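You operate a simulated robot arm through the tools that you are given. There is no shell and no other tool.

The job below is to be done with a simulated two-armed robot. You get a single attempt, and the scene is never put back.

## Task
Hold the grey bin on the steel bench steady with one hand and put the black bush from the steel bench in it with the other.

It is judged by the outcome, as a careful person would: the job done as asked, and still so three seconds after it is handed in. It fails if anything else is knocked over, pushed out of place, dropped, spilled or broken.

## Robot
Two 7-joint arms with three-finger grippers on one trunk, on a base that moves. Base frame: it is fixed to the floor where the robot stands at the start and does not move with it; the origin is under the middle of the robot, x ahead of it, y to its left, z up. Units: cm, degrees, N and s.
The left shoulder is at the start at [8.6, 12.6, 111], the right one opposite. With the tool pointing down near the work surface each hand reaches from about 36 to 86 cm from the robot's upright axis, wherever it stands, measured 20 degrees to its own side. Places, roughly: bush [225, 200, 100]; grey bin [325, 200, 100]. Payload 2.94 kg a hand.
The tool frame of a hand sits at the grasp point between the pads (the TCP): z along the fingers, y along the line on which they close. The tips reach 3 cm beyond it. The gripper opens to 12.8 cm; its body begins 9.3 cm behind the TCP.
Orientation is that of the tool frame in the base frame, as a unit quaternion [x, y, z, w]. With the fingers straight down and closing along the base's y, the tool's x points along the base's -x, its y along +y and its z along -z.

## Interface
- The arms move only by the tool send_rows. It takes "left_moves", "right_moves" or both (then of equal length, played together; a hand with none holds still); each is a list of rows, each a list of 3 entries, a list of its own where there are three numbers: the turn, a rotation vector about the tool's x, y, z in units of 90 degrees (1.0 is 90 degrees), then the shift along the tool's x, y, z in units of 150 mm (1.0 is 150 mm), then the gripper command, from -1 (shut) to 1 (fully open), values between in proportion. In form: [[[ax, ay, az], [tx, ty, tz], fingers], ...]. A call has 1 to 20 rows; each row is the pose to reach, as a shift and turn from the pose commanded when the call began, along the tool's axes at that moment. A call with a number of a shift or a turn outside -1 to 1 is refused whole. Each row takes 0.2 s and may step no farther than 5 cm and 8.6 degrees from the row before; otherwise, or with a gripper value out of range, the whole call is refused. Where a pose cannot be reached the arm comes as near as it can. A force on the tool above 40 N (or 10 N above the force at the start of the call, whichever is more), or a blocked arm, ends the call early, and 0.2 s more pass. The fingers move at their own pace (about 8.42 cm/s each) and stop on an object; they squeeze with about 33 N. The grip force told is the motor's: it shows also when the fingers shut on nothing. Time passes only in rows, and 0.2 s behind the last, so rows that repeat a pose let the fingers close. The reply holds the time, the measured pose of the TCP, the force on the tool along the base axes, the opening and the grip force, in the units named above and with some noise, with the torque about the TCP (base axes, N m) and any sound that the robot's microphone picked up.
- Cameras (640 x 400 px; columns grow to the right, rows downward): "scene" is now at [22.11, -1.04, 127.96]; the picture's right is [-0.11, -0.99, 0.00], its down [-0.50, 0.05, -0.86] and it looks along [0.86, -0.09, -0.50] (base axes); focal length 259 px, centre (320, 200). "left" rides on the left gripper at [6.9, 1.5, -12] in its tool frame; the picture's right is [-0.21, 0.98, 0.00], its down [-0.82, -0.18, -0.54] and it looks along [-0.53, -0.12, 0.84] (tool axes); focal length 251 px, centre (320, 200). "right" rides on the right gripper at [6.9, -1.5, -12] in its tool frame; the picture's right is [0.21, 0.98, 0.00], its down [-0.82, 0.18, -0.54] and it looks along [-0.53, 0.12, 0.84] (tool axes); focal length 251 px, centre (320, 200). There is no depth. A picture from a camera that has moved, and an enlarged one, comes with that camera's place and axes in the base frame and with its lens.
- get_image(camera): a new picture of that camera. The clock stands still meanwhile.
- slide_trunk(by): moves the trunk up (or, below 0, down) by that many cm; the arms and the scene camera ride with it, the base frame stays. It gives what a move gives, with no picture.
- drive_base(legs): drives the robot by 1 to 6 legs, each [ahead, left, turn to the left] in cm, cm and degrees, along the robot's own axes; the way and the turn of a leg run together, so that a leg with both is an arc; at most 150 cm and 180 degrees a leg. The arms and the cameras ride along, it lands a little off, and it stops where it bumps. It gives what a move gives.
- aim_head(pan, tilt): turns the head with the scene camera to pan (to the left, within 80 degrees either way) and tilt (down, from -29 to 69), counted from straight ahead of the robot (the tilt from the chest, where the trunk bows). It gives what a move gives.
- inspect(camera, box): a new picture of the part [left, top, right, bottom] of that camera's present view, enlarged. The clock stands still meanwhile.
- finish_job(): hands the job in; it is judged then, once.

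Nothing tells you exact positions but the pictures and the camera data. Unless the task says otherwise, let go and move clear before handing in.

The tools are called as name(argument=value, ...) on one line, values as JSON. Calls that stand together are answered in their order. send_rows: Moves the arms, as the interface text tells. Its arguments: {"type":"object","properties":{"left_moves":{"type":"array","items":{"type":"array"}},"right_moves":{"type":"array","items":{"type":"array"}}},"required":[]} The other tools are called the same way: slide_trunk (by) moves the trunk up or down; drive_base (legs) drives the base; aim_head (pan, tilt) turns the head that bears the scene camera; get_image (camera) takes a picture; inspect (camera, box) takes an enlarged picture of a part of a camera's view; finish_job () hands the job in.

At the start:

```text
time: 0.0
left_tool_pos: [51.67, 21.44, 113.06]
left_ee_rot: [0.0, 1.0, 0.0, 0.001]
left_force: [-0.5, -0.6, -0.5]
left_torque: [0.03, 0.0, -0.02]
left_grip_width: 12.82
left_grasp_force: 0.1
right_tool_pos: [39.15, -13.05, 111.34]
right_ee_rot: [0.001, 1.0, 0.0, 0.0]
right_force: [-0.9, -0.2, -0.3]
right_torque: [0.02, 0.0, -0.01]
right_grip_width: 12.8
right_grasp_force: 0.1
trunk travel left (down, up): [-32.5, 22.2]
robot x, y, heading: [-0.34, -0.17, 0.1]
head pan, tilt (commanded): [-6.1, 30.1]
```

scene: 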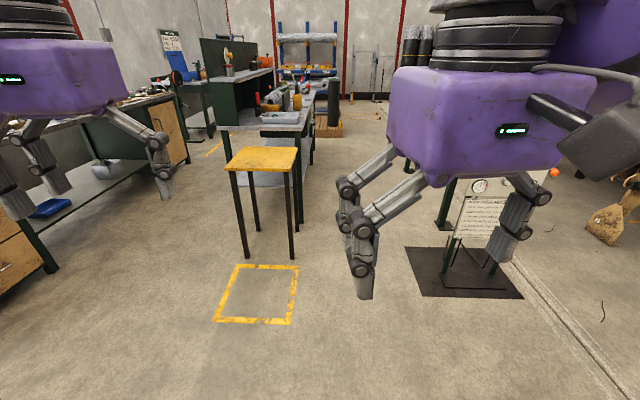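
right: 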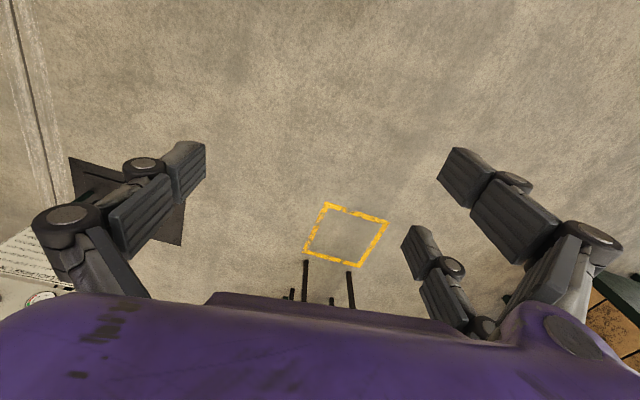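
left: 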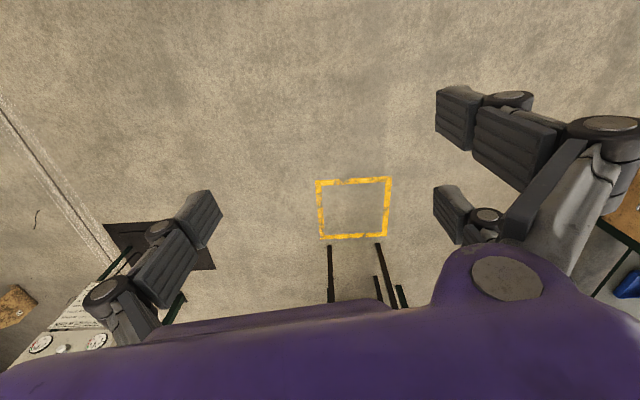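

The scene shows a workshop with a yellow stool ahead, a bench straight ahead and a bench to the left. The bush and bin should be ahead-left, so I will turn the head to look there.

aim_head(pan=40, tilt=12)

```text
time: 1.1
left_tool_pos: [51.56, 21.53, 113.19]
left_ee_rot: [0.0, 1.0, 0.0, 0.0]
left_force: [0.6, 0.3, -0.4]
left_torque: [-0.02, 0.01, -0.01]
left_grip_width: 12.79
left_grasp_force: 0.1
right_tool_pos: [39.04, -13.21, 111.34]
right_ee_rot: [0.0, 1.0, 0.001, 0.0]
right_force: [-0.1, 0.1, -0.4]
right_torque: [0.0, 0.0, -0.04]
right_grip_width: 12.79
right_grasp_force: 0.1
trunk travel left (down, up): [-32.5, 22.2]
robot x, y, heading: [-0.28, -0.09, 0.1]
head pan, tilt (commanded): [40.0, 12.0]
```

Head is turned to the left; I take a picture to find the steel bench, bush and bin.

get_image(camera="scene")

inspect(camera="scene", box=[160, 100, 480, 300])

```text
taken
camera scene: at [20.27, 5.91, 130.89], right [0.64, -0.77, 0.0], down [-0.16, -0.13, -0.98], along [0.75, 0.63, -0.21], focal length 259 px, centre (320, 200)
```

scene: 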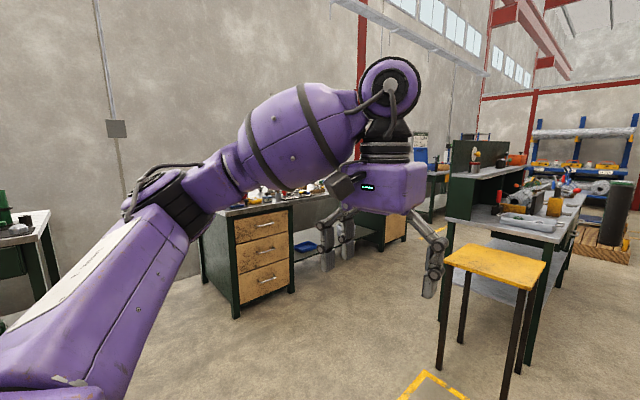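

```text
2.00 times, centred on (320, 200) of scene
camera zoom: at [20.27, 5.91, 130.89], right [0.64, -0.77, 0.0], down [-0.16, -0.13, -0.98], along [0.75, 0.63, -0.21], focal length 518 px, centre (320, 200)
```

zoom: 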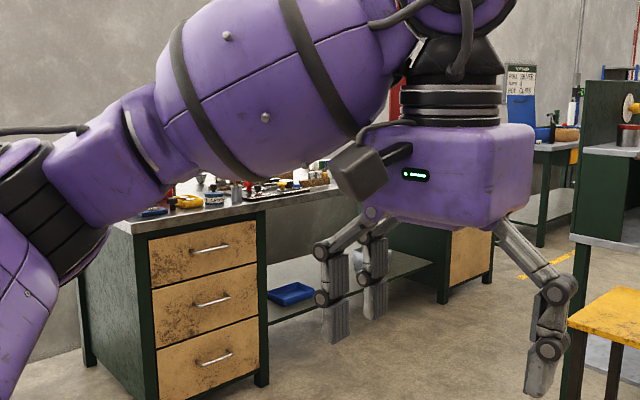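

The steel bench runs along x at y≈165 and beyond, starting near x≈115; the yellow stool is at x≈165–200, y≈5–38, so there is a corridor between. I will turn left 90° first and drive diagonally into the corridor, staying well clear of the bench.

drive_base(legs=[[0, 0, 90]])

aim_head(pan=-40, tilt=20)

get_image(camera="scene")

```text
time: 5.3
left_tool_pos: [-20.76, 51.85, 113.23]
left_ee_rot: [-0.701, 0.713, 0.0, -0.001]
left_force: [-0.3, -0.2, 0.2]
left_torque: [0.02, -0.03, 0.07]
left_grip_width: 12.8
left_grasp_force: 0.0
right_tool_pos: [13.66, 38.92, 111.36]
right_ee_rot: [-0.701, 0.713, 0.001, 0.0]
right_force: [0.4, -0.8, -0.2]
right_torque: [0.02, -0.03, 0.0]
right_grip_width: 12.8
right_grasp_force: 0.0
trunk travel left (down, up): [-32.5, 22.2]
robot x, y, heading: [-0.12, -0.08, 89.0]
head pan, tilt (commanded): [40.0, 12.0]
```

```text
time: 6.9
left_tool_pos: [-20.7, 51.74, 113.19]
left_ee_rot: [-0.702, 0.713, 0.0, 0.0]
left_force: [0.8, 0.6, -0.6]
left_torque: [-0.03, 0.01, 0.01]
left_grip_width: 12.81
left_grasp_force: 0.1
right_tool_pos: [13.65, 39.07, 111.3]
right_ee_rot: [-0.702, 0.712, 0.0, 0.0]
right_force: [0.4, 0.8, -0.4]
right_torque: [0.01, 0.03, -0.03]
right_grip_width: 12.82
right_grasp_force: 0.0
trunk travel left (down, up): [-32.5, 22.2]
robot x, y, heading: [-0.16, 0.03, 88.9]
head pan, tilt (commanded): [-40.0, 20.0]
```

```text
taken
camera scene: at [6.41, 19.96, 129.59], right [0.76, -0.65, 0.0], down [-0.22, -0.26, -0.94], along [0.61, 0.71, -0.34], focal length 259 px, centre (320, 200)
```

scene: 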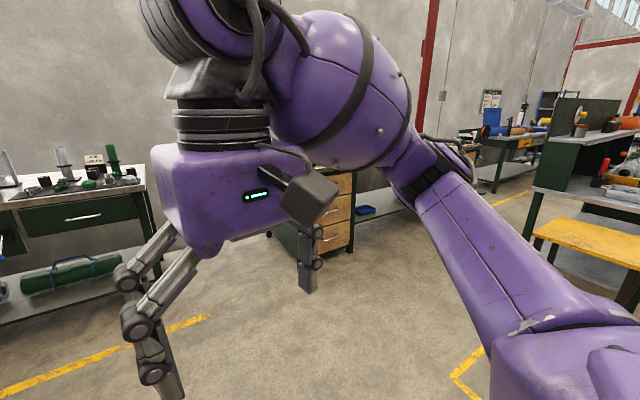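

The corridor is clear. I drive ahead 80 cm and then to my right (towards +x) until I am in front of the bush.

drive_base(legs=[[80, 0, 0], [0, -140, 0]])

get_image(camera="scene")

```text
time: 23.2
left_tool_pos: [121.99, 128.28, 113.2]
left_ee_rot: [-0.692, 0.722, 0.0, 0.0]
left_force: [0.1, -0.8, -0.4]
left_torque: [0.01, 0.01, 0.0]
left_grip_width: 12.81
left_grasp_force: 0.0
right_tool_pos: [155.98, 114.39, 111.36]
right_ee_rot: [-0.692, 0.722, 0.0, 0.0]
right_force: [-1.6, 0.1, -0.3]
right_torque: [-0.02, -0.03, 0.02]
right_grip_width: 12.81
right_grasp_force: 0.1
trunk travel left (down, up): [-32.5, 22.2]
robot x, y, heading: [141.26, 76.14, 87.6]
head pan, tilt (commanded): [-40.0, 20.0]
```

```text
taken
camera scene: at [148.21, 95.63, 129.59], right [0.74, -0.67, 0.0], down [-0.23, -0.25, -0.94], along [0.63, 0.69, -0.34], focal length 259 px, centre (320, 200)
```

scene: 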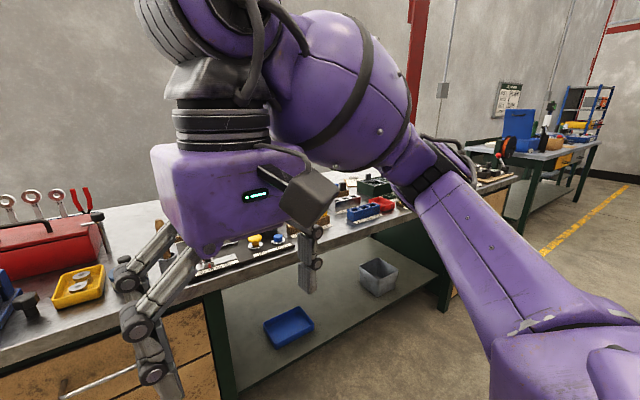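

I see the cluttered bench with a red tool box, yellow tray and other items. I go a bit further along the corridor, correcting the heading, and look again from in front of the bush.

drive_base(legs=[[12, 0, 2.4], [0, -85, 0]])

aim_head(pan=0, tilt=25)

get_image(camera="scene")

```text
time: 31.7
left_tool_pos: [202.91, 139.52, 113.16]
left_ee_rot: [0.709, -0.706, -0.001, 0.0]
left_force: [0.9, 1.4, -0.2]
left_torque: [0.0, -0.02, 0.0]
left_grip_width: 12.79
left_grasp_force: 0.1
right_tool_pos: [237.61, 127.35, 111.36]
right_ee_rot: [0.709, -0.705, -0.001, -0.001]
right_force: [0.6, -0.2, -0.1]
right_torque: [0.0, 0.0, -0.02]
right_grip_width: 12.8
right_grasp_force: 0.0
trunk travel left (down, up): [-32.5, 22.2]
robot x, y, heading: [224.21, 88.21, 90.3]
head pan, tilt (commanded): [-40.0, 20.0]
```

```text
time: 32.8
left_tool_pos: [202.97, 139.56, 113.17]
left_ee_rot: [0.709, -0.705, -0.001, 0.0]
left_force: [-0.5, 0.9, -1.3]
left_torque: [-0.03, 0.0, -0.01]
left_grip_width: 12.82
left_grasp_force: 0.0
right_tool_pos: [237.59, 127.36, 111.43]
right_ee_rot: [0.709, -0.706, -0.001, 0.0]
right_force: [-0.9, 0.3, -0.1]
right_torque: [0.02, -0.02, 0.01]
right_grip_width: 12.8
right_grasp_force: 0.0
trunk travel left (down, up): [-32.5, 22.2]
robot x, y, heading: [224.65, 88.24, 90.5]
head pan, tilt (commanded): [0.0, 25.0]
```

```text
taken
camera scene: at [224.71, 110.26, 128.78], right [1.0, 0.0, 0.0], down [0.0, -0.42, -0.91], along [0.0, 0.91, -0.42], focal length 259 px, centre (320, 200)
```

scene: 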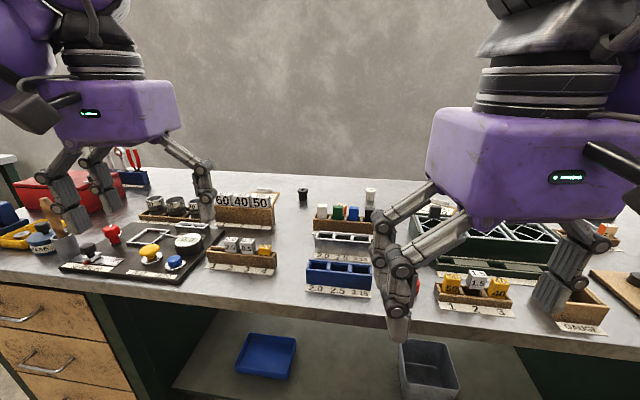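

A small black part stands near the back at about (303,195), between labelled trays. I enlarge that region and the rest.

inspect(camera="scene", box=[240, 165, 400, 265])

inspect(camera="scene", box=[0, 140, 240, 290])

inspect(camera="scene", box=[400, 170, 640, 320])

```text
4.00 times, centred on (320, 215) of scene
camera zoom: at [224.71, 110.26, 128.78], right [1.0, 0.0, 0.0], down [0.0, -0.42, -0.91], along [0.0, 0.91, -0.42], focal length 1037 px, centre (320, 140)
```

zoom: 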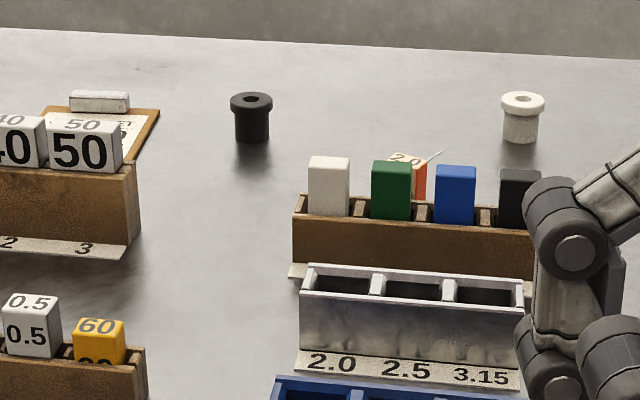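

```text
2.67 times, centred on (120, 215) of scene
camera zoom: at [224.71, 110.26, 128.78], right [1.0, 0.0, 0.0], down [0.0, -0.42, -0.91], along [0.0, 0.91, -0.42], focal length 691 px, centre (853, 160)
```

zoom: 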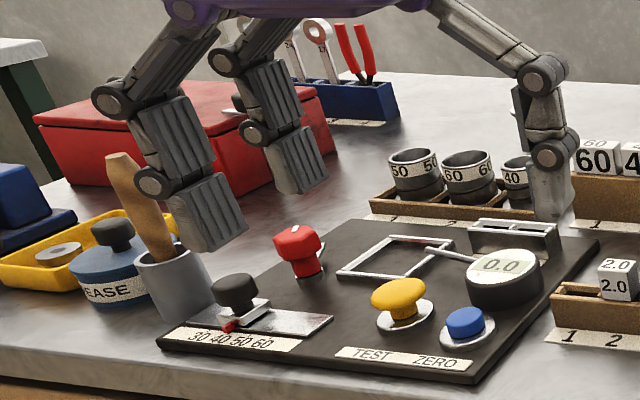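

```text
2.67 times, centred on (520, 245) of scene
camera zoom: at [224.71, 110.26, 128.78], right [1.0, 0.0, 0.0], down [0.0, -0.42, -0.91], along [0.0, 0.91, -0.42], focal length 691 px, centre (-213, 80)
```

zoom: 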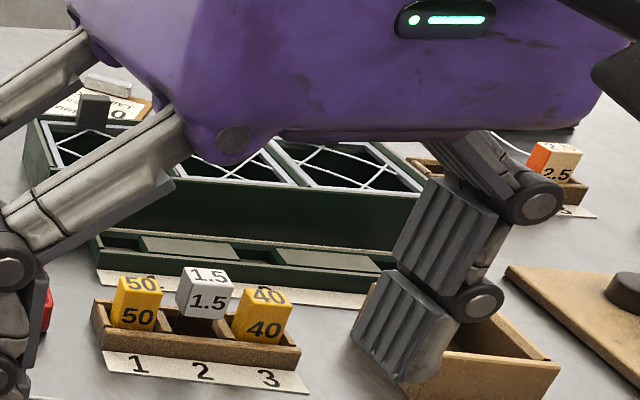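

The black bush stands near (218, 197) on the bench, with a white bush to its right as a neighbour; the bench is turned about 10° relative to my x axis. I raise the trunk for a second viewpoint (for triangulation) and look toward the bin.

slide_trunk(by=20)

get_image(camera="scene")

aim_head(pan=-50, tilt=25)

get_image(camera="scene")

```text
time: 35.0
left_tool_pos: [203.02, 139.64, 133.06]
left_ee_rot: [0.709, -0.705, 0.001, 0.001]
left_force: [0.5, 0.8, 0.4]
left_torque: [-0.01, -0.02, 0.01]
left_grip_width: 12.82
left_grasp_force: 0.1
right_tool_pos: [237.57, 127.52, 131.38]
right_ee_rot: [0.709, -0.705, 0.001, 0.001]
right_force: [-0.1, 0.2, -0.1]
right_torque: [0.0, 0.0, 0.02]
right_grip_width: 12.82
right_grasp_force: 0.0
trunk travel left (down, up): [-52.5, 2.2]
robot x, y, heading: [224.62, 88.1, 90.0]
head pan, tilt (commanded): [0.0, 25.0]
```

```text
taken
camera scene: at [224.75, 100.38, 150.64], right [1.0, 0.01, 0.0], down [0.0, -0.42, -0.91], along [0.0, 0.91, -0.42], focal length 259 px, centre (320, 200)
```

scene: 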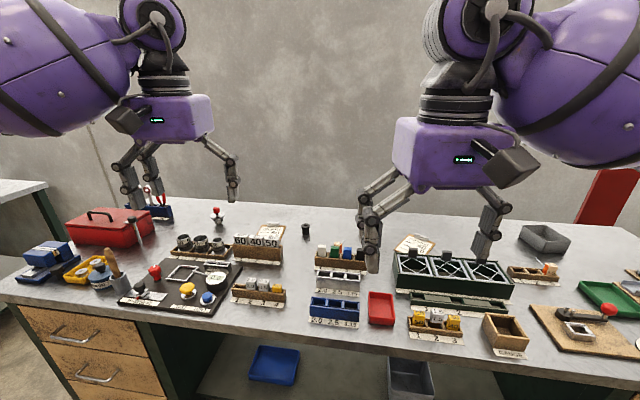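

```text
time: 36.1
left_tool_pos: [202.94, 139.64, 133.13]
left_ee_rot: [0.709, -0.705, 0.0, 0.0]
left_force: [0.3, 0.0, -0.4]
left_torque: [0.03, 0.01, 0.0]
left_grip_width: 12.77
left_grasp_force: 0.0
right_tool_pos: [237.53, 127.36, 131.34]
right_ee_rot: [0.709, -0.705, -0.001, 0.0]
right_force: [0.2, 0.4, -0.1]
right_torque: [-0.02, -0.01, -0.03]
right_grip_width: 12.78
right_grasp_force: 0.1
trunk travel left (down, up): [-52.5, 2.2]
robot x, y, heading: [224.94, 87.76, 90.2]
head pan, tilt (commanded): [-50.0, 25.0]
```

```text
taken
camera scene: at [231.82, 97.06, 150.66], right [0.65, -0.76, 0.0], down [-0.32, -0.27, -0.91], along [0.69, 0.59, -0.42], focal length 259 px, centre (320, 200)
```

scene: 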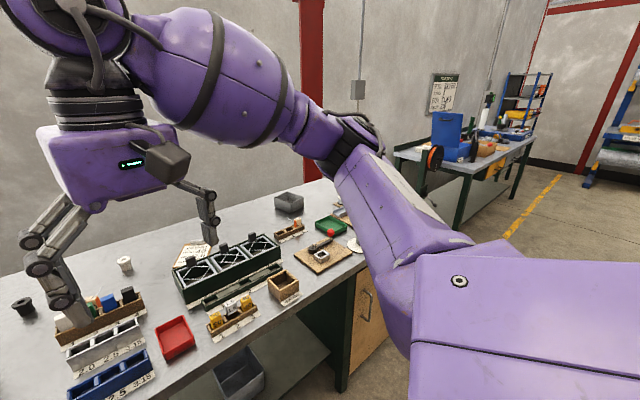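

Now I clearly see the open grey bin at the far right back of the bench (near x≈315, y≈190) and the black bush near (218,197); another grey bin lies on the lower shelf, not to be touched. I take close-ups to triangulate the heights.

inspect(camera="scene", box=[220, 150, 380, 250])

aim_head(pan=0, tilt=25)

inspect(camera="scene", box=[220, 190, 380, 290])

inspect(camera="scene", box=[480, 190, 640, 290])

```text
4.00 times, centred on (300, 200) of scene
camera zoom: at [231.82, 97.06, 150.66], right [0.65, -0.76, 0.0], down [-0.32, -0.27, -0.91], along [0.69, 0.59, -0.42], focal length 1037 px, centre (400, 200)
```

zoom: 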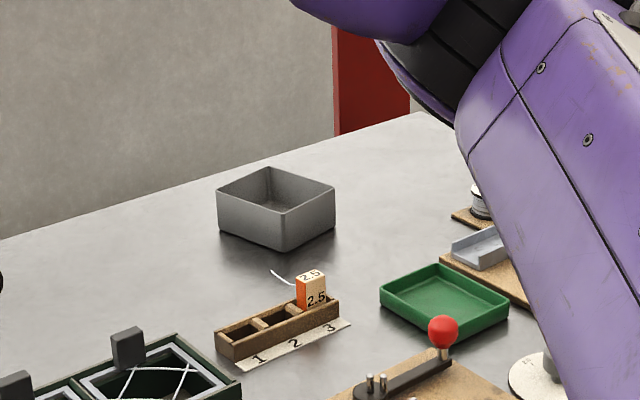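

```text
time: 37.3
left_tool_pos: [203.05, 139.59, 133.1]
left_ee_rot: [0.709, -0.706, 0.0, 0.0]
left_force: [-1.6, -0.8, 0.8]
left_torque: [0.01, 0.02, 0.01]
left_grip_width: 12.78
left_grasp_force: 0.0
right_tool_pos: [237.48, 127.44, 131.32]
right_ee_rot: [0.709, -0.705, 0.0, 0.0]
right_force: [0.2, 0.1, -0.1]
right_torque: [0.02, 0.01, -0.02]
right_grip_width: 12.77
right_grasp_force: 0.1
trunk travel left (down, up): [-52.5, 2.2]
robot x, y, heading: [224.64, 88.54, 90.5]
head pan, tilt (commanded): [0.0, 25.0]
```

```text
4.00 times, centred on (300, 240) of scene
camera zoom: at [224.76, 100.3, 150.66], right [1.0, 0.0, 0.0], down [0.0, -0.42, -0.91], along [0.0, 0.91, -0.42], focal length 1037 px, centre (400, 40)
```

zoom: 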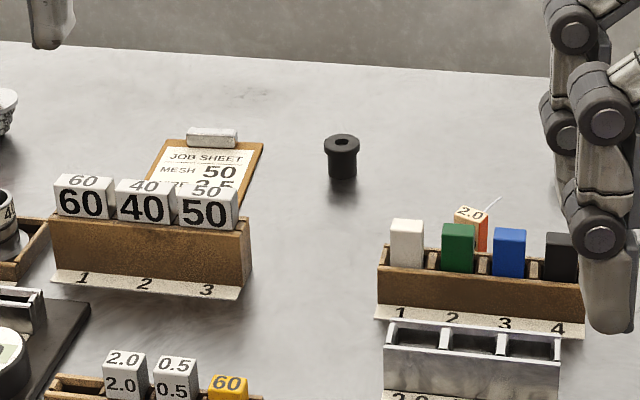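

```text
4.00 times, centred on (560, 240) of scene
camera zoom: at [224.76, 100.3, 150.66], right [1.0, 0.0, 0.0], down [0.0, -0.42, -0.91], along [0.0, 0.91, -0.42], focal length 1037 px, centre (-640, 40)
```

zoom: 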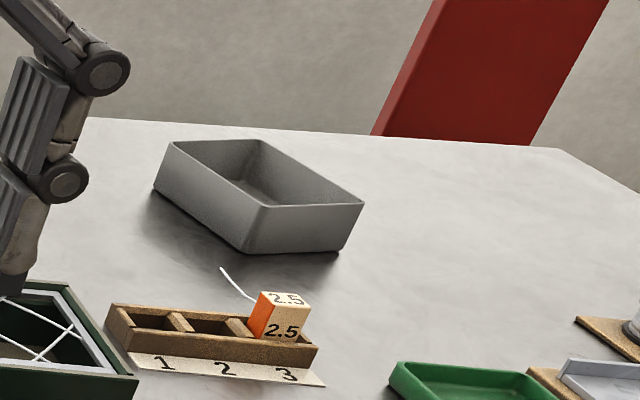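

Triangulating: the bench top is at z≈86, the bush is at about (218, 202.5) standing 4.3 cm tall (flange ⌀≈4.3), and the grey bin is about (320, 193.5), roughly 11×12.5 cm with rim at z≈92. I look down to see how near my base is to the bench.

aim_head(pan=0, tilt=69)

get_image(camera="scene")

```text
time: 38.4
left_tool_pos: [202.98, 139.61, 133.25]
left_ee_rot: [0.709, -0.705, 0.001, 0.0]
left_force: [0.0, -0.6, 0.1]
left_torque: [-0.01, 0.01, 0.0]
left_grip_width: 12.82
left_grasp_force: 0.0
right_tool_pos: [237.52, 127.42, 131.33]
right_ee_rot: [0.709, -0.705, -0.002, 0.0]
right_force: [0.4, -0.3, 0.6]
right_torque: [0.01, 0.01, 0.0]
right_grip_width: 12.81
right_grasp_force: 0.0
trunk travel left (down, up): [-52.5, 2.2]
robot x, y, heading: [224.79, 88.33, 90.4]
head pan, tilt (commanded): [0.0, 68.8]
```

```text
taken
camera scene: at [224.77, 96.69, 144.72], right [1.0, 0.01, 0.0], down [0.0, -0.93, -0.36], along [0.0, 0.36, -0.93], focal length 259 px, centre (320, 200)
```

scene: 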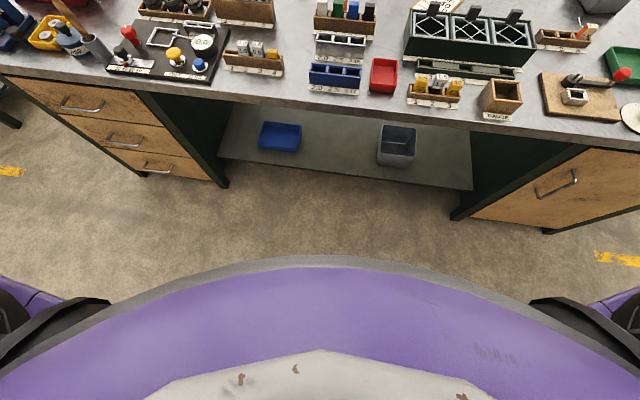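

The thing at the bottom is my own chest; the bench front edge is about 60 cm ahead of my axis. I square up to the bench (turn right 9.5°) and move closer so the left arm lines up with the bush, arms held high.

drive_base(legs=[[0, 0, -9.6], [20, 11, 0]])

get_image(camera="scene")

aim_head(pan=15, tilt=30)

get_image(camera="scene")

```text
time: 40.9
left_tool_pos: [204.0, 164.34, 133.24]
left_ee_rot: [-0.647, 0.762, 0.001, 0.001]
left_force: [-0.9, 0.2, 0.4]
left_torque: [-0.01, 0.05, -0.02]
left_grip_width: 12.79
left_grasp_force: 0.0
right_tool_pos: [236.04, 146.82, 131.42]
right_ee_rot: [-0.647, 0.762, 0.0, 0.0]
right_force: [0.1, -0.5, -0.2]
right_torque: [-0.02, 0.0, -0.03]
right_grip_width: 12.81
right_grasp_force: 0.1
trunk travel left (down, up): [-52.5, 2.2]
robot x, y, heading: [216.44, 110.0, 80.8]
head pan, tilt (commanded): [0.0, 68.8]
```

```text
taken
camera scene: at [218.39, 118.57, 144.73], right [0.99, -0.16, 0.0], down [-0.15, -0.92, -0.36], along [0.06, 0.36, -0.93], focal length 259 px, centre (320, 200)
```

scene: 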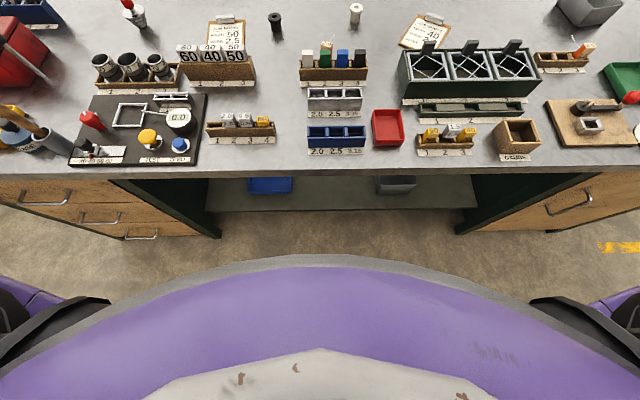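

```text
time: 41.9
left_tool_pos: [204.01, 164.55, 133.2]
left_ee_rot: [-0.647, 0.762, 0.001, 0.0]
left_force: [0.1, 0.3, -0.4]
left_torque: [0.02, 0.03, 0.0]
left_grip_width: 12.82
left_grasp_force: 0.1
right_tool_pos: [235.96, 146.77, 131.33]
right_ee_rot: [-0.648, 0.762, 0.001, 0.001]
right_force: [0.4, -0.2, 0.0]
right_torque: [0.04, -0.01, 0.0]
right_grip_width: 12.8
right_grasp_force: 0.1
trunk travel left (down, up): [-52.5, 2.2]
robot x, y, heading: [216.87, 110.27, 80.9]
head pan, tilt (commanded): [15.0, 30.0]
```

```text
taken
camera scene: at [216.56, 122.14, 149.86], right [0.99, 0.1, 0.0], down [0.05, -0.5, -0.87], along [-0.09, 0.86, -0.5], focal length 259 px, centre (320, 200)
```

scene: 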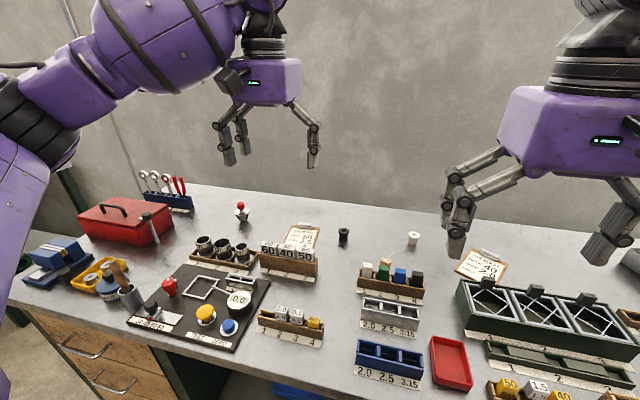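

I'm square to the bench with the edge about 39 cm ahead of my axis. I take a close-up to refine the bush position, then lower the trunk back by 20 cm (hands still well above everything).

inspect(camera="scene", box=[303, 210, 383, 260])

slide_trunk(by=-18)

get_image(camera="scene")

get_image(camera="left")

```text
8.00 times, centred on (343, 235) of scene
camera zoom: at [216.56, 122.14, 149.86], right [0.99, 0.1, 0.0], down [0.05, -0.5, -0.87], along [-0.09, 0.86, -0.5], focal length 2074 px, centre (136, -80)
```

zoom: 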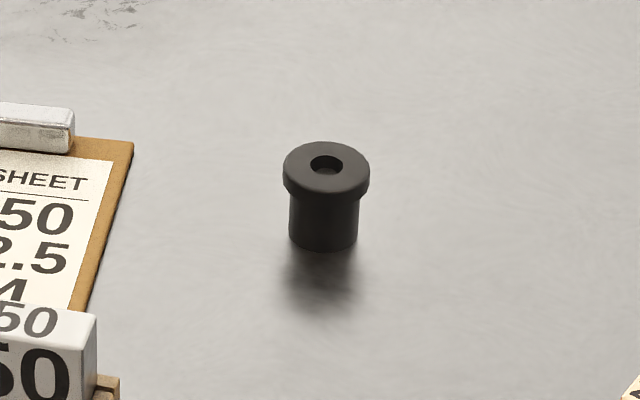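

```text
time: 43.9
left_tool_pos: [203.95, 164.58, 115.35]
left_ee_rot: [-0.647, 0.763, 0.0, 0.001]
left_force: [0.5, 0.3, -0.8]
left_torque: [0.0, -0.02, 0.01]
left_grip_width: 12.81
left_grasp_force: 0.1
right_tool_pos: [236.05, 146.85, 113.44]
right_ee_rot: [-0.647, 0.762, 0.0, 0.001]
right_force: [-0.3, 1.0, -0.1]
right_torque: [0.04, 0.0, -0.01]
right_grip_width: 12.79
right_grasp_force: 0.0
trunk travel left (down, up): [-34.5, 20.2]
robot x, y, heading: [216.78, 109.95, 80.8]
head pan, tilt (commanded): [15.0, 30.0]
```

```text
taken
camera scene: at [218.06, 131.53, 129.94], right [0.99, 0.1, 0.0], down [0.05, -0.5, -0.87], along [-0.09, 0.86, -0.5], focal length 259 px, centre (320, 200)
```

scene: 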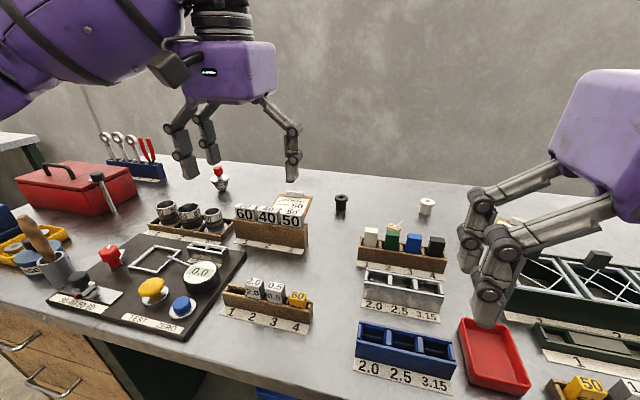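

```text
taken
camera left: at [201.35, 157.99, 127.22], right [-0.93, 0.37, 0.0], down [0.31, 0.78, 0.54], along [0.2, 0.5, -0.84], focal length 251 px, centre (320, 200)
```

left: 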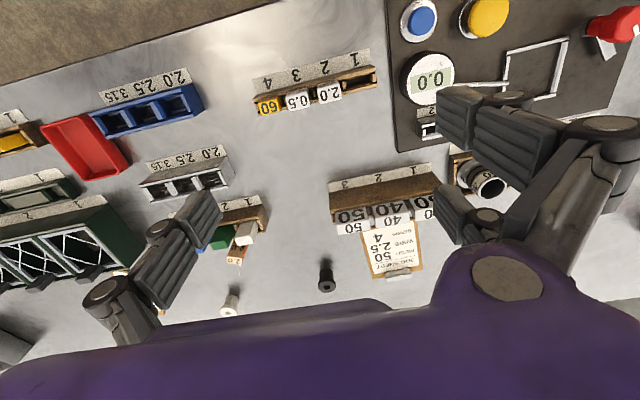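

The bush centre refines to (217.6, 203.0), standing from z≈86 to 89.9 with a 4.2 cm flange. I now move the left hand ahead over the bench at height, tilting the fingers forward 40° and narrowing the opening to about 8 cm.

send_rows(left_moves=[[[0, -0.089, 0], [-0.2, -0.1, 0], 0.3], [[0, -0.178, 0], [-0.4, -0.2, 0], 0.3], [[0, -0.267, 0], [-0.6, -0.3, 0], 0.3], [[0, -0.356, 0], [-0.8, -0.4, 0], 0.3], [[0, -0.444, 0], [-1.0, -0.487, 0], 0.3], [[0, -0.444, 0], [-1.0, -0.487, 0], 0.3]])

get_image(camera="scene")

```text
time: 45.3
left_tool_pos: [213.49, 178.07, 115.24]
left_ee_rot: [-0.608, 0.716, 0.222, 0.261]
left_force: [0.5, -0.1, 0.0]
left_torque: [0.01, 0.0, 0.0]
left_grip_width: 8.35
left_grasp_force: 0.0
right_tool_pos: [236.11, 146.87, 113.52]
right_ee_rot: [-0.647, 0.762, 0.001, 0.0]
right_force: [-0.6, 0.5, 0.4]
right_torque: [0.03, 0.0, -0.02]
right_grip_width: 12.81
right_grasp_force: 0.0
trunk travel left (down, up): [-34.5, 20.2]
robot x, y, heading: [216.56, 110.2, 81.0]
head pan, tilt (commanded): [15.0, 30.0]
```

```text
taken
camera scene: at [218.06, 131.53, 129.94], right [0.99, 0.1, 0.0], down [0.05, -0.5, -0.87], along [-0.09, 0.86, -0.5], focal length 259 px, centre (320, 200)
```

scene: 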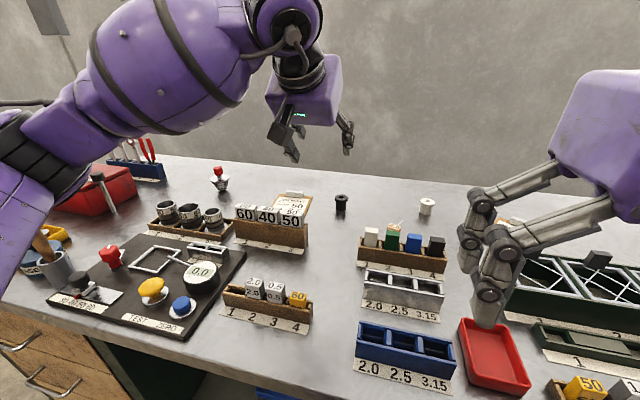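

The hand is now aligned laterally with the bush, about 25 cm short of it. I check the finger geometry through the left hand camera before coming down.

get_image(camera="left")

inspect(camera="scene", box=[240, 60, 400, 160])

```text
taken
camera left: at [209.83, 165.51, 120.07], right [-0.94, 0.32, 0.14], down [0.22, 0.25, 0.94], along [0.27, 0.91, -0.3], focal length 251 px, centre (320, 200)
```

left: 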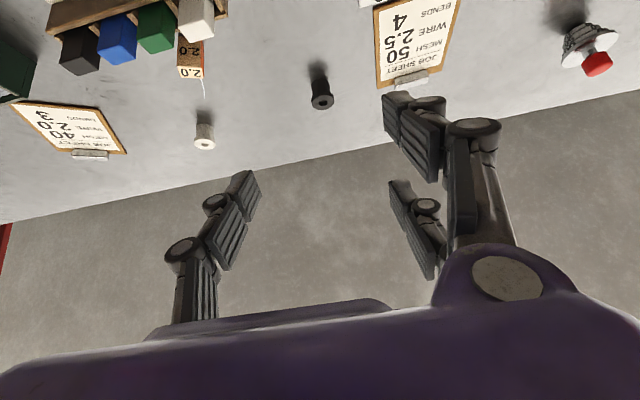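

```text
4.00 times, centred on (320, 110) of scene
camera zoom: at [218.06, 131.53, 129.94], right [0.99, 0.1, 0.0], down [0.05, -0.5, -0.87], along [-0.09, 0.86, -0.5], focal length 1037 px, centre (320, 560)
```

zoom: 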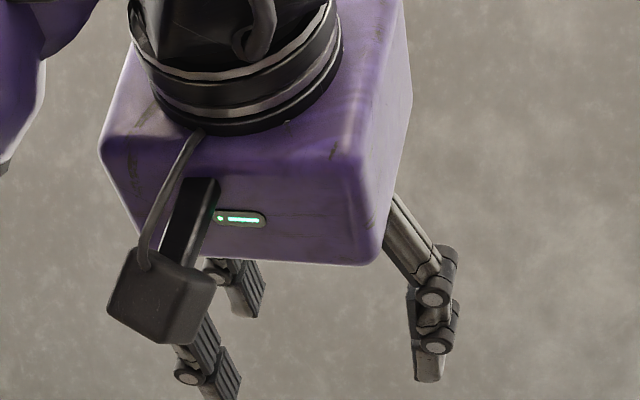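

The two fingers on one side are ~5 cm apart, so a steep tilt would grip the small bush badly; a more upright tool and a closer base are better. To see how far my base is from the bench, I tilt the right hand so its camera looks back down at the base.

send_rows(right_moves=[[[0, 0.09, 0], [0, 0, -0.1], 1], [[0, 0.18, 0], [0, 0, -0.2], 1], [[0, 0.27, 0], [0, 0, -0.3], 1], [[0, 0.36, 0], [0, 0, -0.4], 1], [[0, 0.45, 0], [0, 0, -0.5], 1], [[0, 0.54, 0], [0, 0, -0.6], 1], [[0, 0.6, 0], [0, 0, -0.67], 1]])

get_image(camera="right")

```text
time: 46.9
left_tool_pos: [213.51, 178.16, 115.3]
left_ee_rot: [-0.608, 0.717, 0.22, 0.26]
left_force: [0.2, 0.7, 0.1]
left_torque: [-0.02, -0.01, 0.02]
left_grip_width: 8.29
left_grasp_force: 0.0
right_tool_pos: [236.02, 146.65, 122.02]
right_ee_rot: [-0.591, 0.694, -0.265, -0.314]
right_force: [0.6, 0.9, 1.1]
right_torque: [-0.02, 0.02, -0.02]
right_grip_width: 12.8
right_grasp_force: 0.1
right hand out of reach, approached as far as the arm can: row 6, 7
trunk travel left (down, up): [-34.5, 20.2]
robot x, y, heading: [216.99, 110.44, 80.6]
head pan, tilt (commanded): [15.0, 30.0]
```

```text
taken
camera right: at [238.32, 150.75, 135.04], right [-0.99, 0.02, 0.16], down [-0.02, 0.97, -0.26], along [-0.16, -0.26, -0.95], focal length 251 px, centre (320, 200)
```

right: 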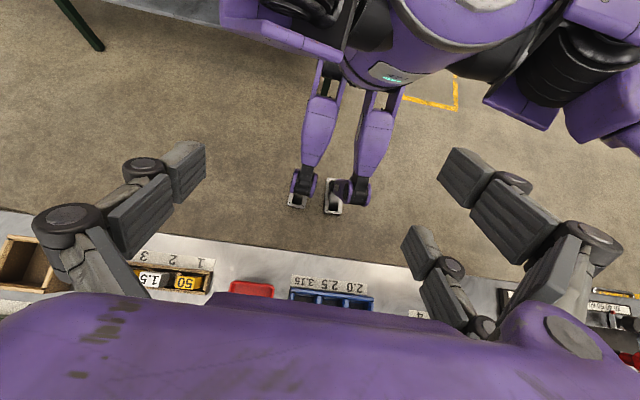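

The camera shows my two feet just about 6–9 cm ahead of my axis, while the bench edge is about 39 cm ahead, so there's room to go 11 cm closer. First I bring the right hand back upright.

send_rows(right_moves=[[[0, -0.09, 0], [0, 0, 0], 1], [[0, -0.18, 0], [0, 0, 0], 1], [[0, -0.27, 0], [0, 0, 0], 1], [[0, -0.36, 0], [0, 0, 0], 1], [[0, -0.45, 0], [0, 0, 0], 1], [[0, -0.54, 0], [0, 0, 0], 1]])

```text
time: 48.3
left_tool_pos: [213.45, 178.02, 115.45]
left_ee_rot: [-0.608, 0.717, 0.221, 0.261]
left_force: [0.4, 0.1, -1.0]
left_torque: [-0.01, 0.02, 0.01]
left_grip_width: 8.28
left_grasp_force: 0.1
right_tool_pos: [235.96, 146.44, 122.02]
right_ee_rot: [-0.647, 0.762, 0.002, 0.001]
right_force: [-0.1, -0.3, 0.2]
right_torque: [0.04, -0.01, -0.01]
right_grip_width: 12.8
right_grasp_force: 0.0
trunk travel left (down, up): [-34.5, 20.2]
robot x, y, heading: [217.04, 110.75, 81.0]
head pan, tilt (commanded): [15.0, 30.0]
```

The right hand is upright again at z≈122. I now drive 11 cm closer to the bench.

drive_base(legs=[[11, 0, 0]])

get_image(camera="scene")

get_image(camera="left")

```text
time: 49.5
left_tool_pos: [215.14, 188.54, 115.39]
left_ee_rot: [-0.609, 0.716, 0.222, 0.261]
left_force: [-0.1, 0.7, -0.6]
left_torque: [-0.04, 0.01, 0.01]
left_grip_width: 8.32
left_grasp_force: 0.0
right_tool_pos: [237.8, 157.07, 122.08]
right_ee_rot: [-0.648, 0.762, 0.002, 0.001]
right_force: [1.0, 0.5, 0.0]
right_torque: [0.02, 0.0, 0.01]
right_grip_width: 12.8
right_grasp_force: 0.1
trunk travel left (down, up): [-34.5, 20.2]
robot x, y, heading: [218.43, 120.57, 80.7]
head pan, tilt (commanded): [15.0, 30.0]
```

```text
taken
camera scene: at [219.79, 142.11, 129.94], right [0.99, 0.1, 0.0], down [0.05, -0.5, -0.87], along [-0.09, 0.86, -0.5], focal length 259 px, centre (320, 200)
```

scene: 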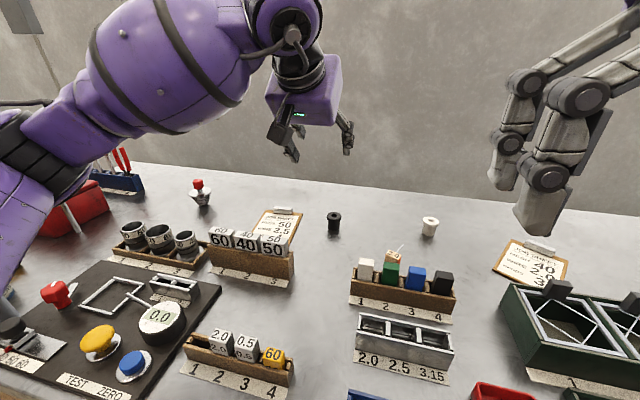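

```text
taken
camera left: at [211.54, 176.07, 120.1], right [-0.94, 0.32, 0.14], down [0.22, 0.25, 0.94], along [0.27, 0.91, -0.3], focal length 251 px, centre (320, 200)
```

left: 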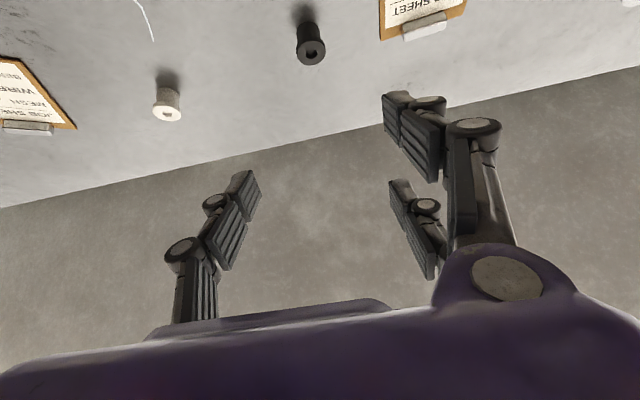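

Lateral alignment is still good; the bush is 14.7 cm further ahead. I bring the left tool upright while moving it over the bush, staying well above it (z≈108).

send_rows(left_moves=[[[0, 0.074, 0], [-0.075, 0, 0.165], 0.3], [[0, 0.148, 0], [-0.15, 0, 0.33], 0.3], [[0, 0.222, 0], [-0.225, 0, 0.494], 0.3], [[0, 0.296, 0], [-0.3, 0, 0.658], 0.3], [[0, 0.37, 0], [-0.376, 0, 0.823], 0.3], [[0, 0.444, 0], [-0.451, 0, 0.987], 0.3]])

get_image(camera="scene")

get_image(camera="left")

```text
time: 50.9
left_tool_pos: [217.4, 201.21, 107.42]
left_ee_rot: [-0.646, 0.763, 0.0, 0.001]
left_force: [1.9, -0.7, -0.2]
left_torque: [0.02, 0.19, -0.01]
left_grip_width: 8.32
left_grasp_force: 0.1
left hand out of reach, approached as far as the arm can: row 6
right_tool_pos: [237.78, 157.12, 121.99]
right_ee_rot: [-0.647, 0.762, 0.001, 0.001]
right_force: [-1.3, -0.3, 0.0]
right_torque: [-0.04, -0.12, 0.0]
right_grip_width: 12.8
right_grasp_force: 0.1
trunk travel left (down, up): [-34.5, 20.2]
robot x, y, heading: [218.7, 120.66, 80.6]
head pan, tilt (commanded): [15.0, 30.0]
```

```text
taken
camera scene: at [219.79, 142.19, 129.91], right [0.99, 0.1, 0.0], down [0.05, -0.5, -0.87], along [-0.09, 0.86, -0.5], focal length 259 px, centre (320, 200)
```

scene: 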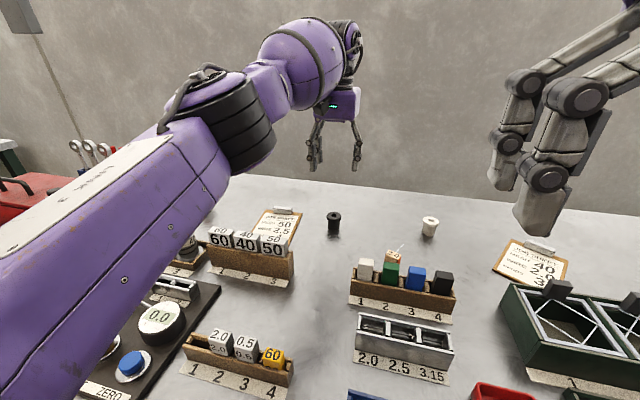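

```text
taken
camera left: at [214.84, 194.7, 119.34], right [-0.93, 0.37, 0.0], down [0.31, 0.78, 0.54], along [0.2, 0.5, -0.84], focal length 251 px, centre (320, 200)
```

left: 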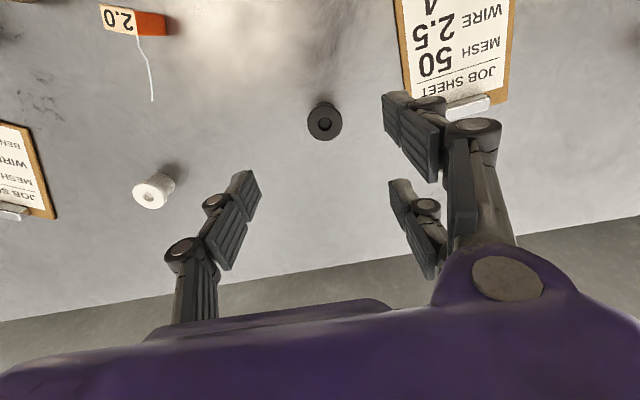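

The left tool is upright, hovering at (217.4, 201.2), and the bush shows at about (217.4, 202.6). I descend 12 cm while easing ahead 1.4 cm, then check again.

send_rows(left_moves=[[[0, 0, 0], [0, 0, 0.2], 0.3], [[0, 0, 0], [-0.04, 0, 0.4], 0.3], [[0, 0, 0], [-0.07, 0, 0.6], 0.3], [[0, 0, 0], [-0.095, 0, 0.8], 0.3], [[0, 0, 0], [-0.095, 0, 0.8], 0.3]])

get_image(camera="left")

inspect(camera="scene", box=[240, 150, 400, 250])

```text
time: 52.1
left_tool_pos: [217.36, 202.64, 95.24]
left_ee_rot: [-0.648, 0.762, 0.0, 0.0]
left_force: [-0.3, -0.3, 0.5]
left_torque: [0.01, -0.02, -0.02]
left_grip_width: 8.28
left_grasp_force: 0.1
right_tool_pos: [237.81, 156.93, 122.03]
right_ee_rot: [-0.648, 0.762, 0.002, 0.001]
right_force: [0.4, 0.7, -0.4]
right_torque: [0.01, -0.02, -0.01]
right_grip_width: 12.79
right_grasp_force: 0.0
trunk travel left (down, up): [-34.5, 20.2]
robot x, y, heading: [218.89, 120.75, 80.6]
head pan, tilt (commanded): [15.0, 30.0]
```

```text
taken
camera left: at [214.83, 196.13, 107.29], right [-0.93, 0.37, 0.0], down [0.31, 0.78, 0.54], along [0.2, 0.5, -0.84], focal length 251 px, centre (320, 200)
```

left: 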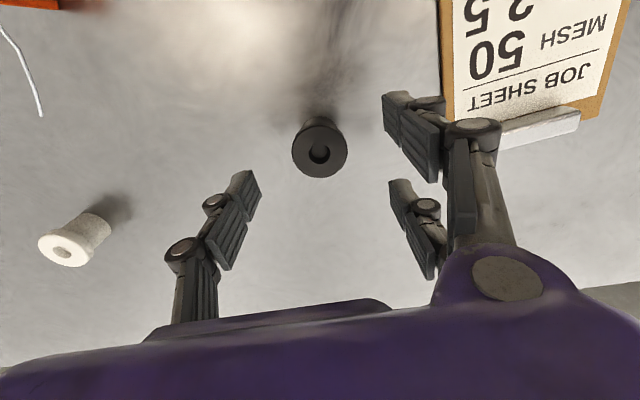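

```text
4.00 times, centred on (320, 200) of scene
camera zoom: at [219.78, 142.09, 129.94], right [0.99, 0.1, 0.0], down [0.05, -0.5, -0.87], along [-0.09, 0.86, -0.5], focal length 1037 px, centre (320, 200)
```

zoom: 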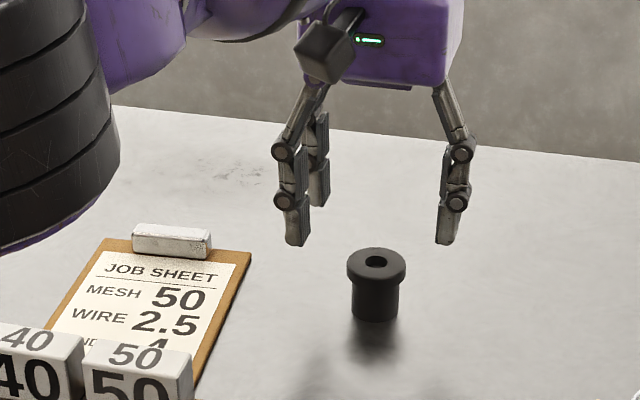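

The bush centre agrees with the TCP to within a millimetre or two. I descend to z≈90.4 (tips ~1.2 cm above the bench) and close the fingers gently on it.

send_rows(left_moves=[[[0, 0, 0], [0, 0, 0.12], 0.3], [[0, 0, 0], [0, 0, 0.24], 0.3], [[0, 0, 0], [0, 0, 0.323], 0.3], [[0, 0, 0], [0, 0, 0.323], 0.3]])

get_image(camera="left")

```text
time: 53.1
left_tool_pos: [217.52, 202.77, 90.5]
left_ee_rot: [-0.648, 0.762, 0.001, 0.001]
left_force: [0.0, -0.6, -1.0]
left_torque: [0.01, 0.02, 0.04]
left_grip_width: 8.33
left_grasp_force: 0.0
right_tool_pos: [237.73, 156.94, 122.07]
right_ee_rot: [-0.647, 0.762, 0.001, 0.001]
right_force: [-0.9, 0.0, 1.3]
right_torque: [0.01, 0.0, 0.02]
right_grip_width: 12.79
right_grasp_force: 0.0
trunk travel left (down, up): [-34.5, 20.2]
robot x, y, heading: [218.81, 120.6, 80.7]
head pan, tilt (commanded): [15.0, 30.0]
```

```text
taken
camera left: at [214.97, 196.27, 102.52], right [-0.93, 0.37, 0.0], down [0.31, 0.78, 0.54], along [0.2, 0.5, -0.84], focal length 251 px, centre (320, 200)
```

left: 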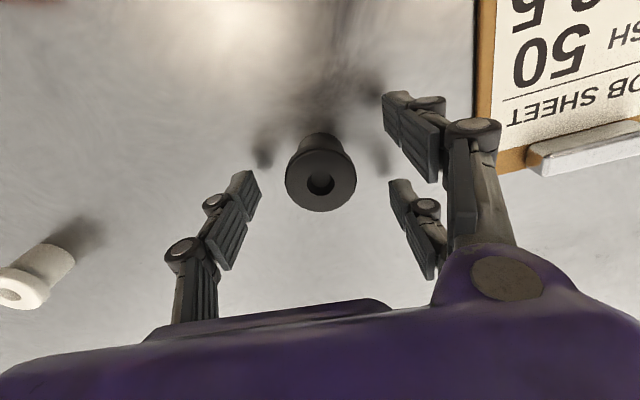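

The bush sits centred between the fingers. I close the left gripper.

send_rows(left_moves=[[[0, 0, 0], [0, 0, 0], -0.2], [[0, 0, 0], [0, 0, 0], -0.5], [[0, 0, 0], [0, 0, 0], -1], [[0, 0, 0], [0, 0, 0], -1], [[0, 0, 0], [0, 0, 0], -1], [[0, 0, 0], [0, 0, 0], -1]])

get_image(camera="left")

inspect(camera="scene", box=[240, 150, 400, 250])

```text
time: 54.5
left_tool_pos: [217.6, 202.86, 90.53]
left_ee_rot: [-0.648, 0.762, 0.0, 0.0]
left_force: [0.5, -0.1, 1.0]
left_torque: [0.02, -0.05, 0.0]
left_grip_width: 3.0
left_grasp_force: 32.8
right_tool_pos: [237.69, 157.05, 122.0]
right_ee_rot: [-0.647, 0.762, 0.001, 0.001]
right_force: [0.0, -0.4, 0.6]
right_torque: [0.02, -0.04, -0.01]
right_grip_width: 12.77
right_grasp_force: 0.2
trunk travel left (down, up): [-34.5, 20.2]
robot x, y, heading: [218.7, 120.95, 80.7]
head pan, tilt (commanded): [15.0, 30.0]
```

```text
taken
camera left: at [214.95, 196.29, 102.53], right [-0.93, 0.37, 0.0], down [0.31, 0.78, 0.54], along [0.2, 0.5, -0.84], focal length 251 px, centre (320, 200)
```

left: 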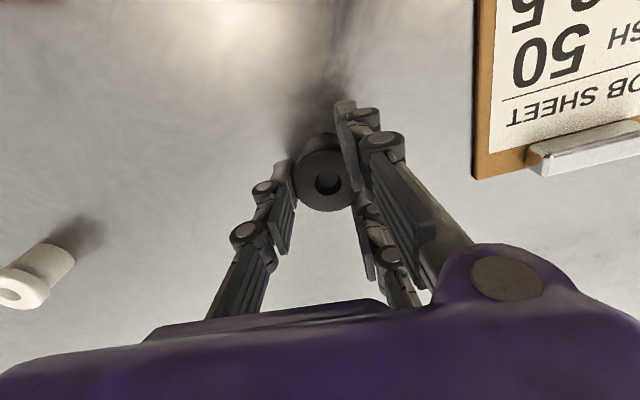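

```text
4.00 times, centred on (320, 200) of scene
camera zoom: at [219.79, 142.13, 129.93], right [0.99, 0.1, 0.0], down [0.05, -0.5, -0.87], along [-0.09, 0.86, -0.5], focal length 1037 px, centre (320, 200)
```

zoom: 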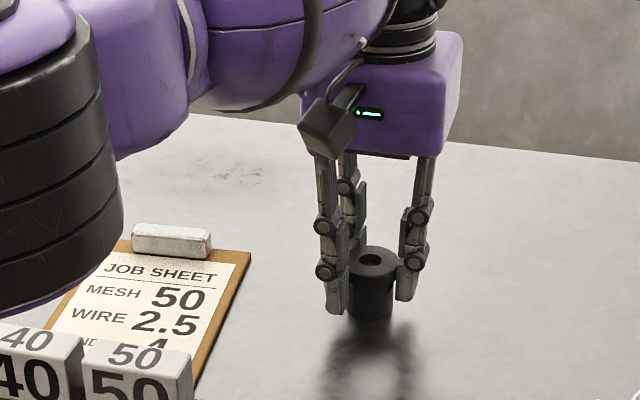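

The fingers are holding the bush with 33 N at a 3 cm width. I lift slowly a few centimetres to check the hold.

send_rows(left_moves=[[[0, 0, 0], [0, 0, -0.07], -1], [[0, 0, 0], [0, 0, -0.17], -1], [[0, 0, 0], [0, 0, -0.3], -1], [[0, 0, 0], [0, 0, -0.4], -1], [[0, 0, 0], [0, 0, -0.4], -1]])

get_image(camera="left")

inspect(camera="scene", box=[240, 130, 400, 230])

```text
time: 55.7
left_tool_pos: [217.4, 202.82, 96.61]
left_ee_rot: [-0.647, 0.762, 0.001, 0.0]
left_force: [0.0, -1.2, -0.9]
left_torque: [-0.05, -0.01, 0.02]
left_grip_width: 3.02
left_grasp_force: 32.6
right_tool_pos: [237.83, 156.96, 122.04]
right_ee_rot: [-0.648, 0.762, 0.001, -0.001]
right_force: [-0.4, 0.2, 0.4]
right_torque: [-0.02, -0.02, 0.03]
right_grip_width: 12.81
right_grasp_force: 0.0
trunk travel left (down, up): [-34.5, 20.2]
robot x, y, heading: [218.42, 121.03, 80.8]
head pan, tilt (commanded): [15.0, 30.0]
```

```text
taken
camera left: at [214.82, 196.14, 108.67], right [-0.93, 0.37, 0.0], down [0.31, 0.78, 0.54], along [0.2, 0.5, -0.84], focal length 251 px, centre (320, 200)
```

left: 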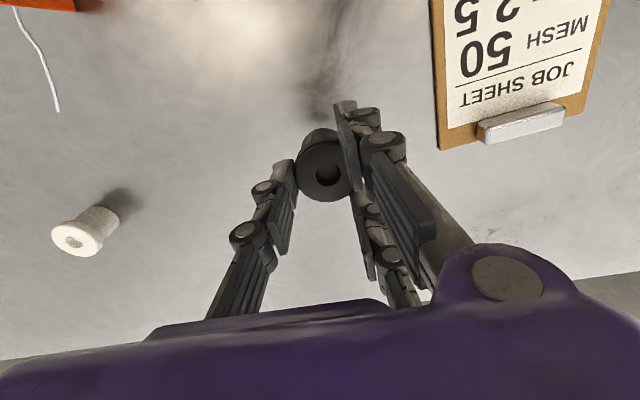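

```text
4.00 times, centred on (320, 180) of scene
camera zoom: at [219.78, 142.16, 129.93], right [0.99, 0.1, 0.0], down [0.05, -0.5, -0.87], along [-0.09, 0.86, -0.5], focal length 1037 px, centre (320, 280)
```

zoom: 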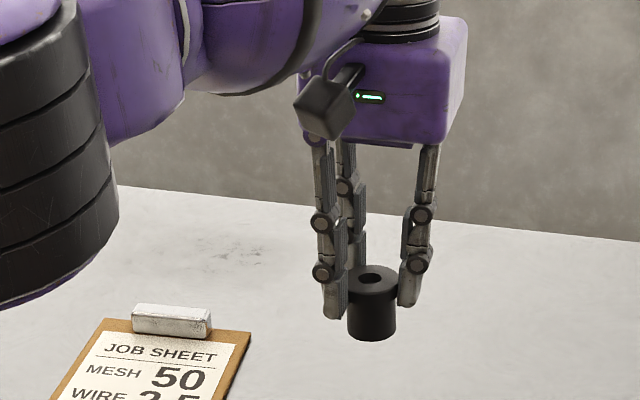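

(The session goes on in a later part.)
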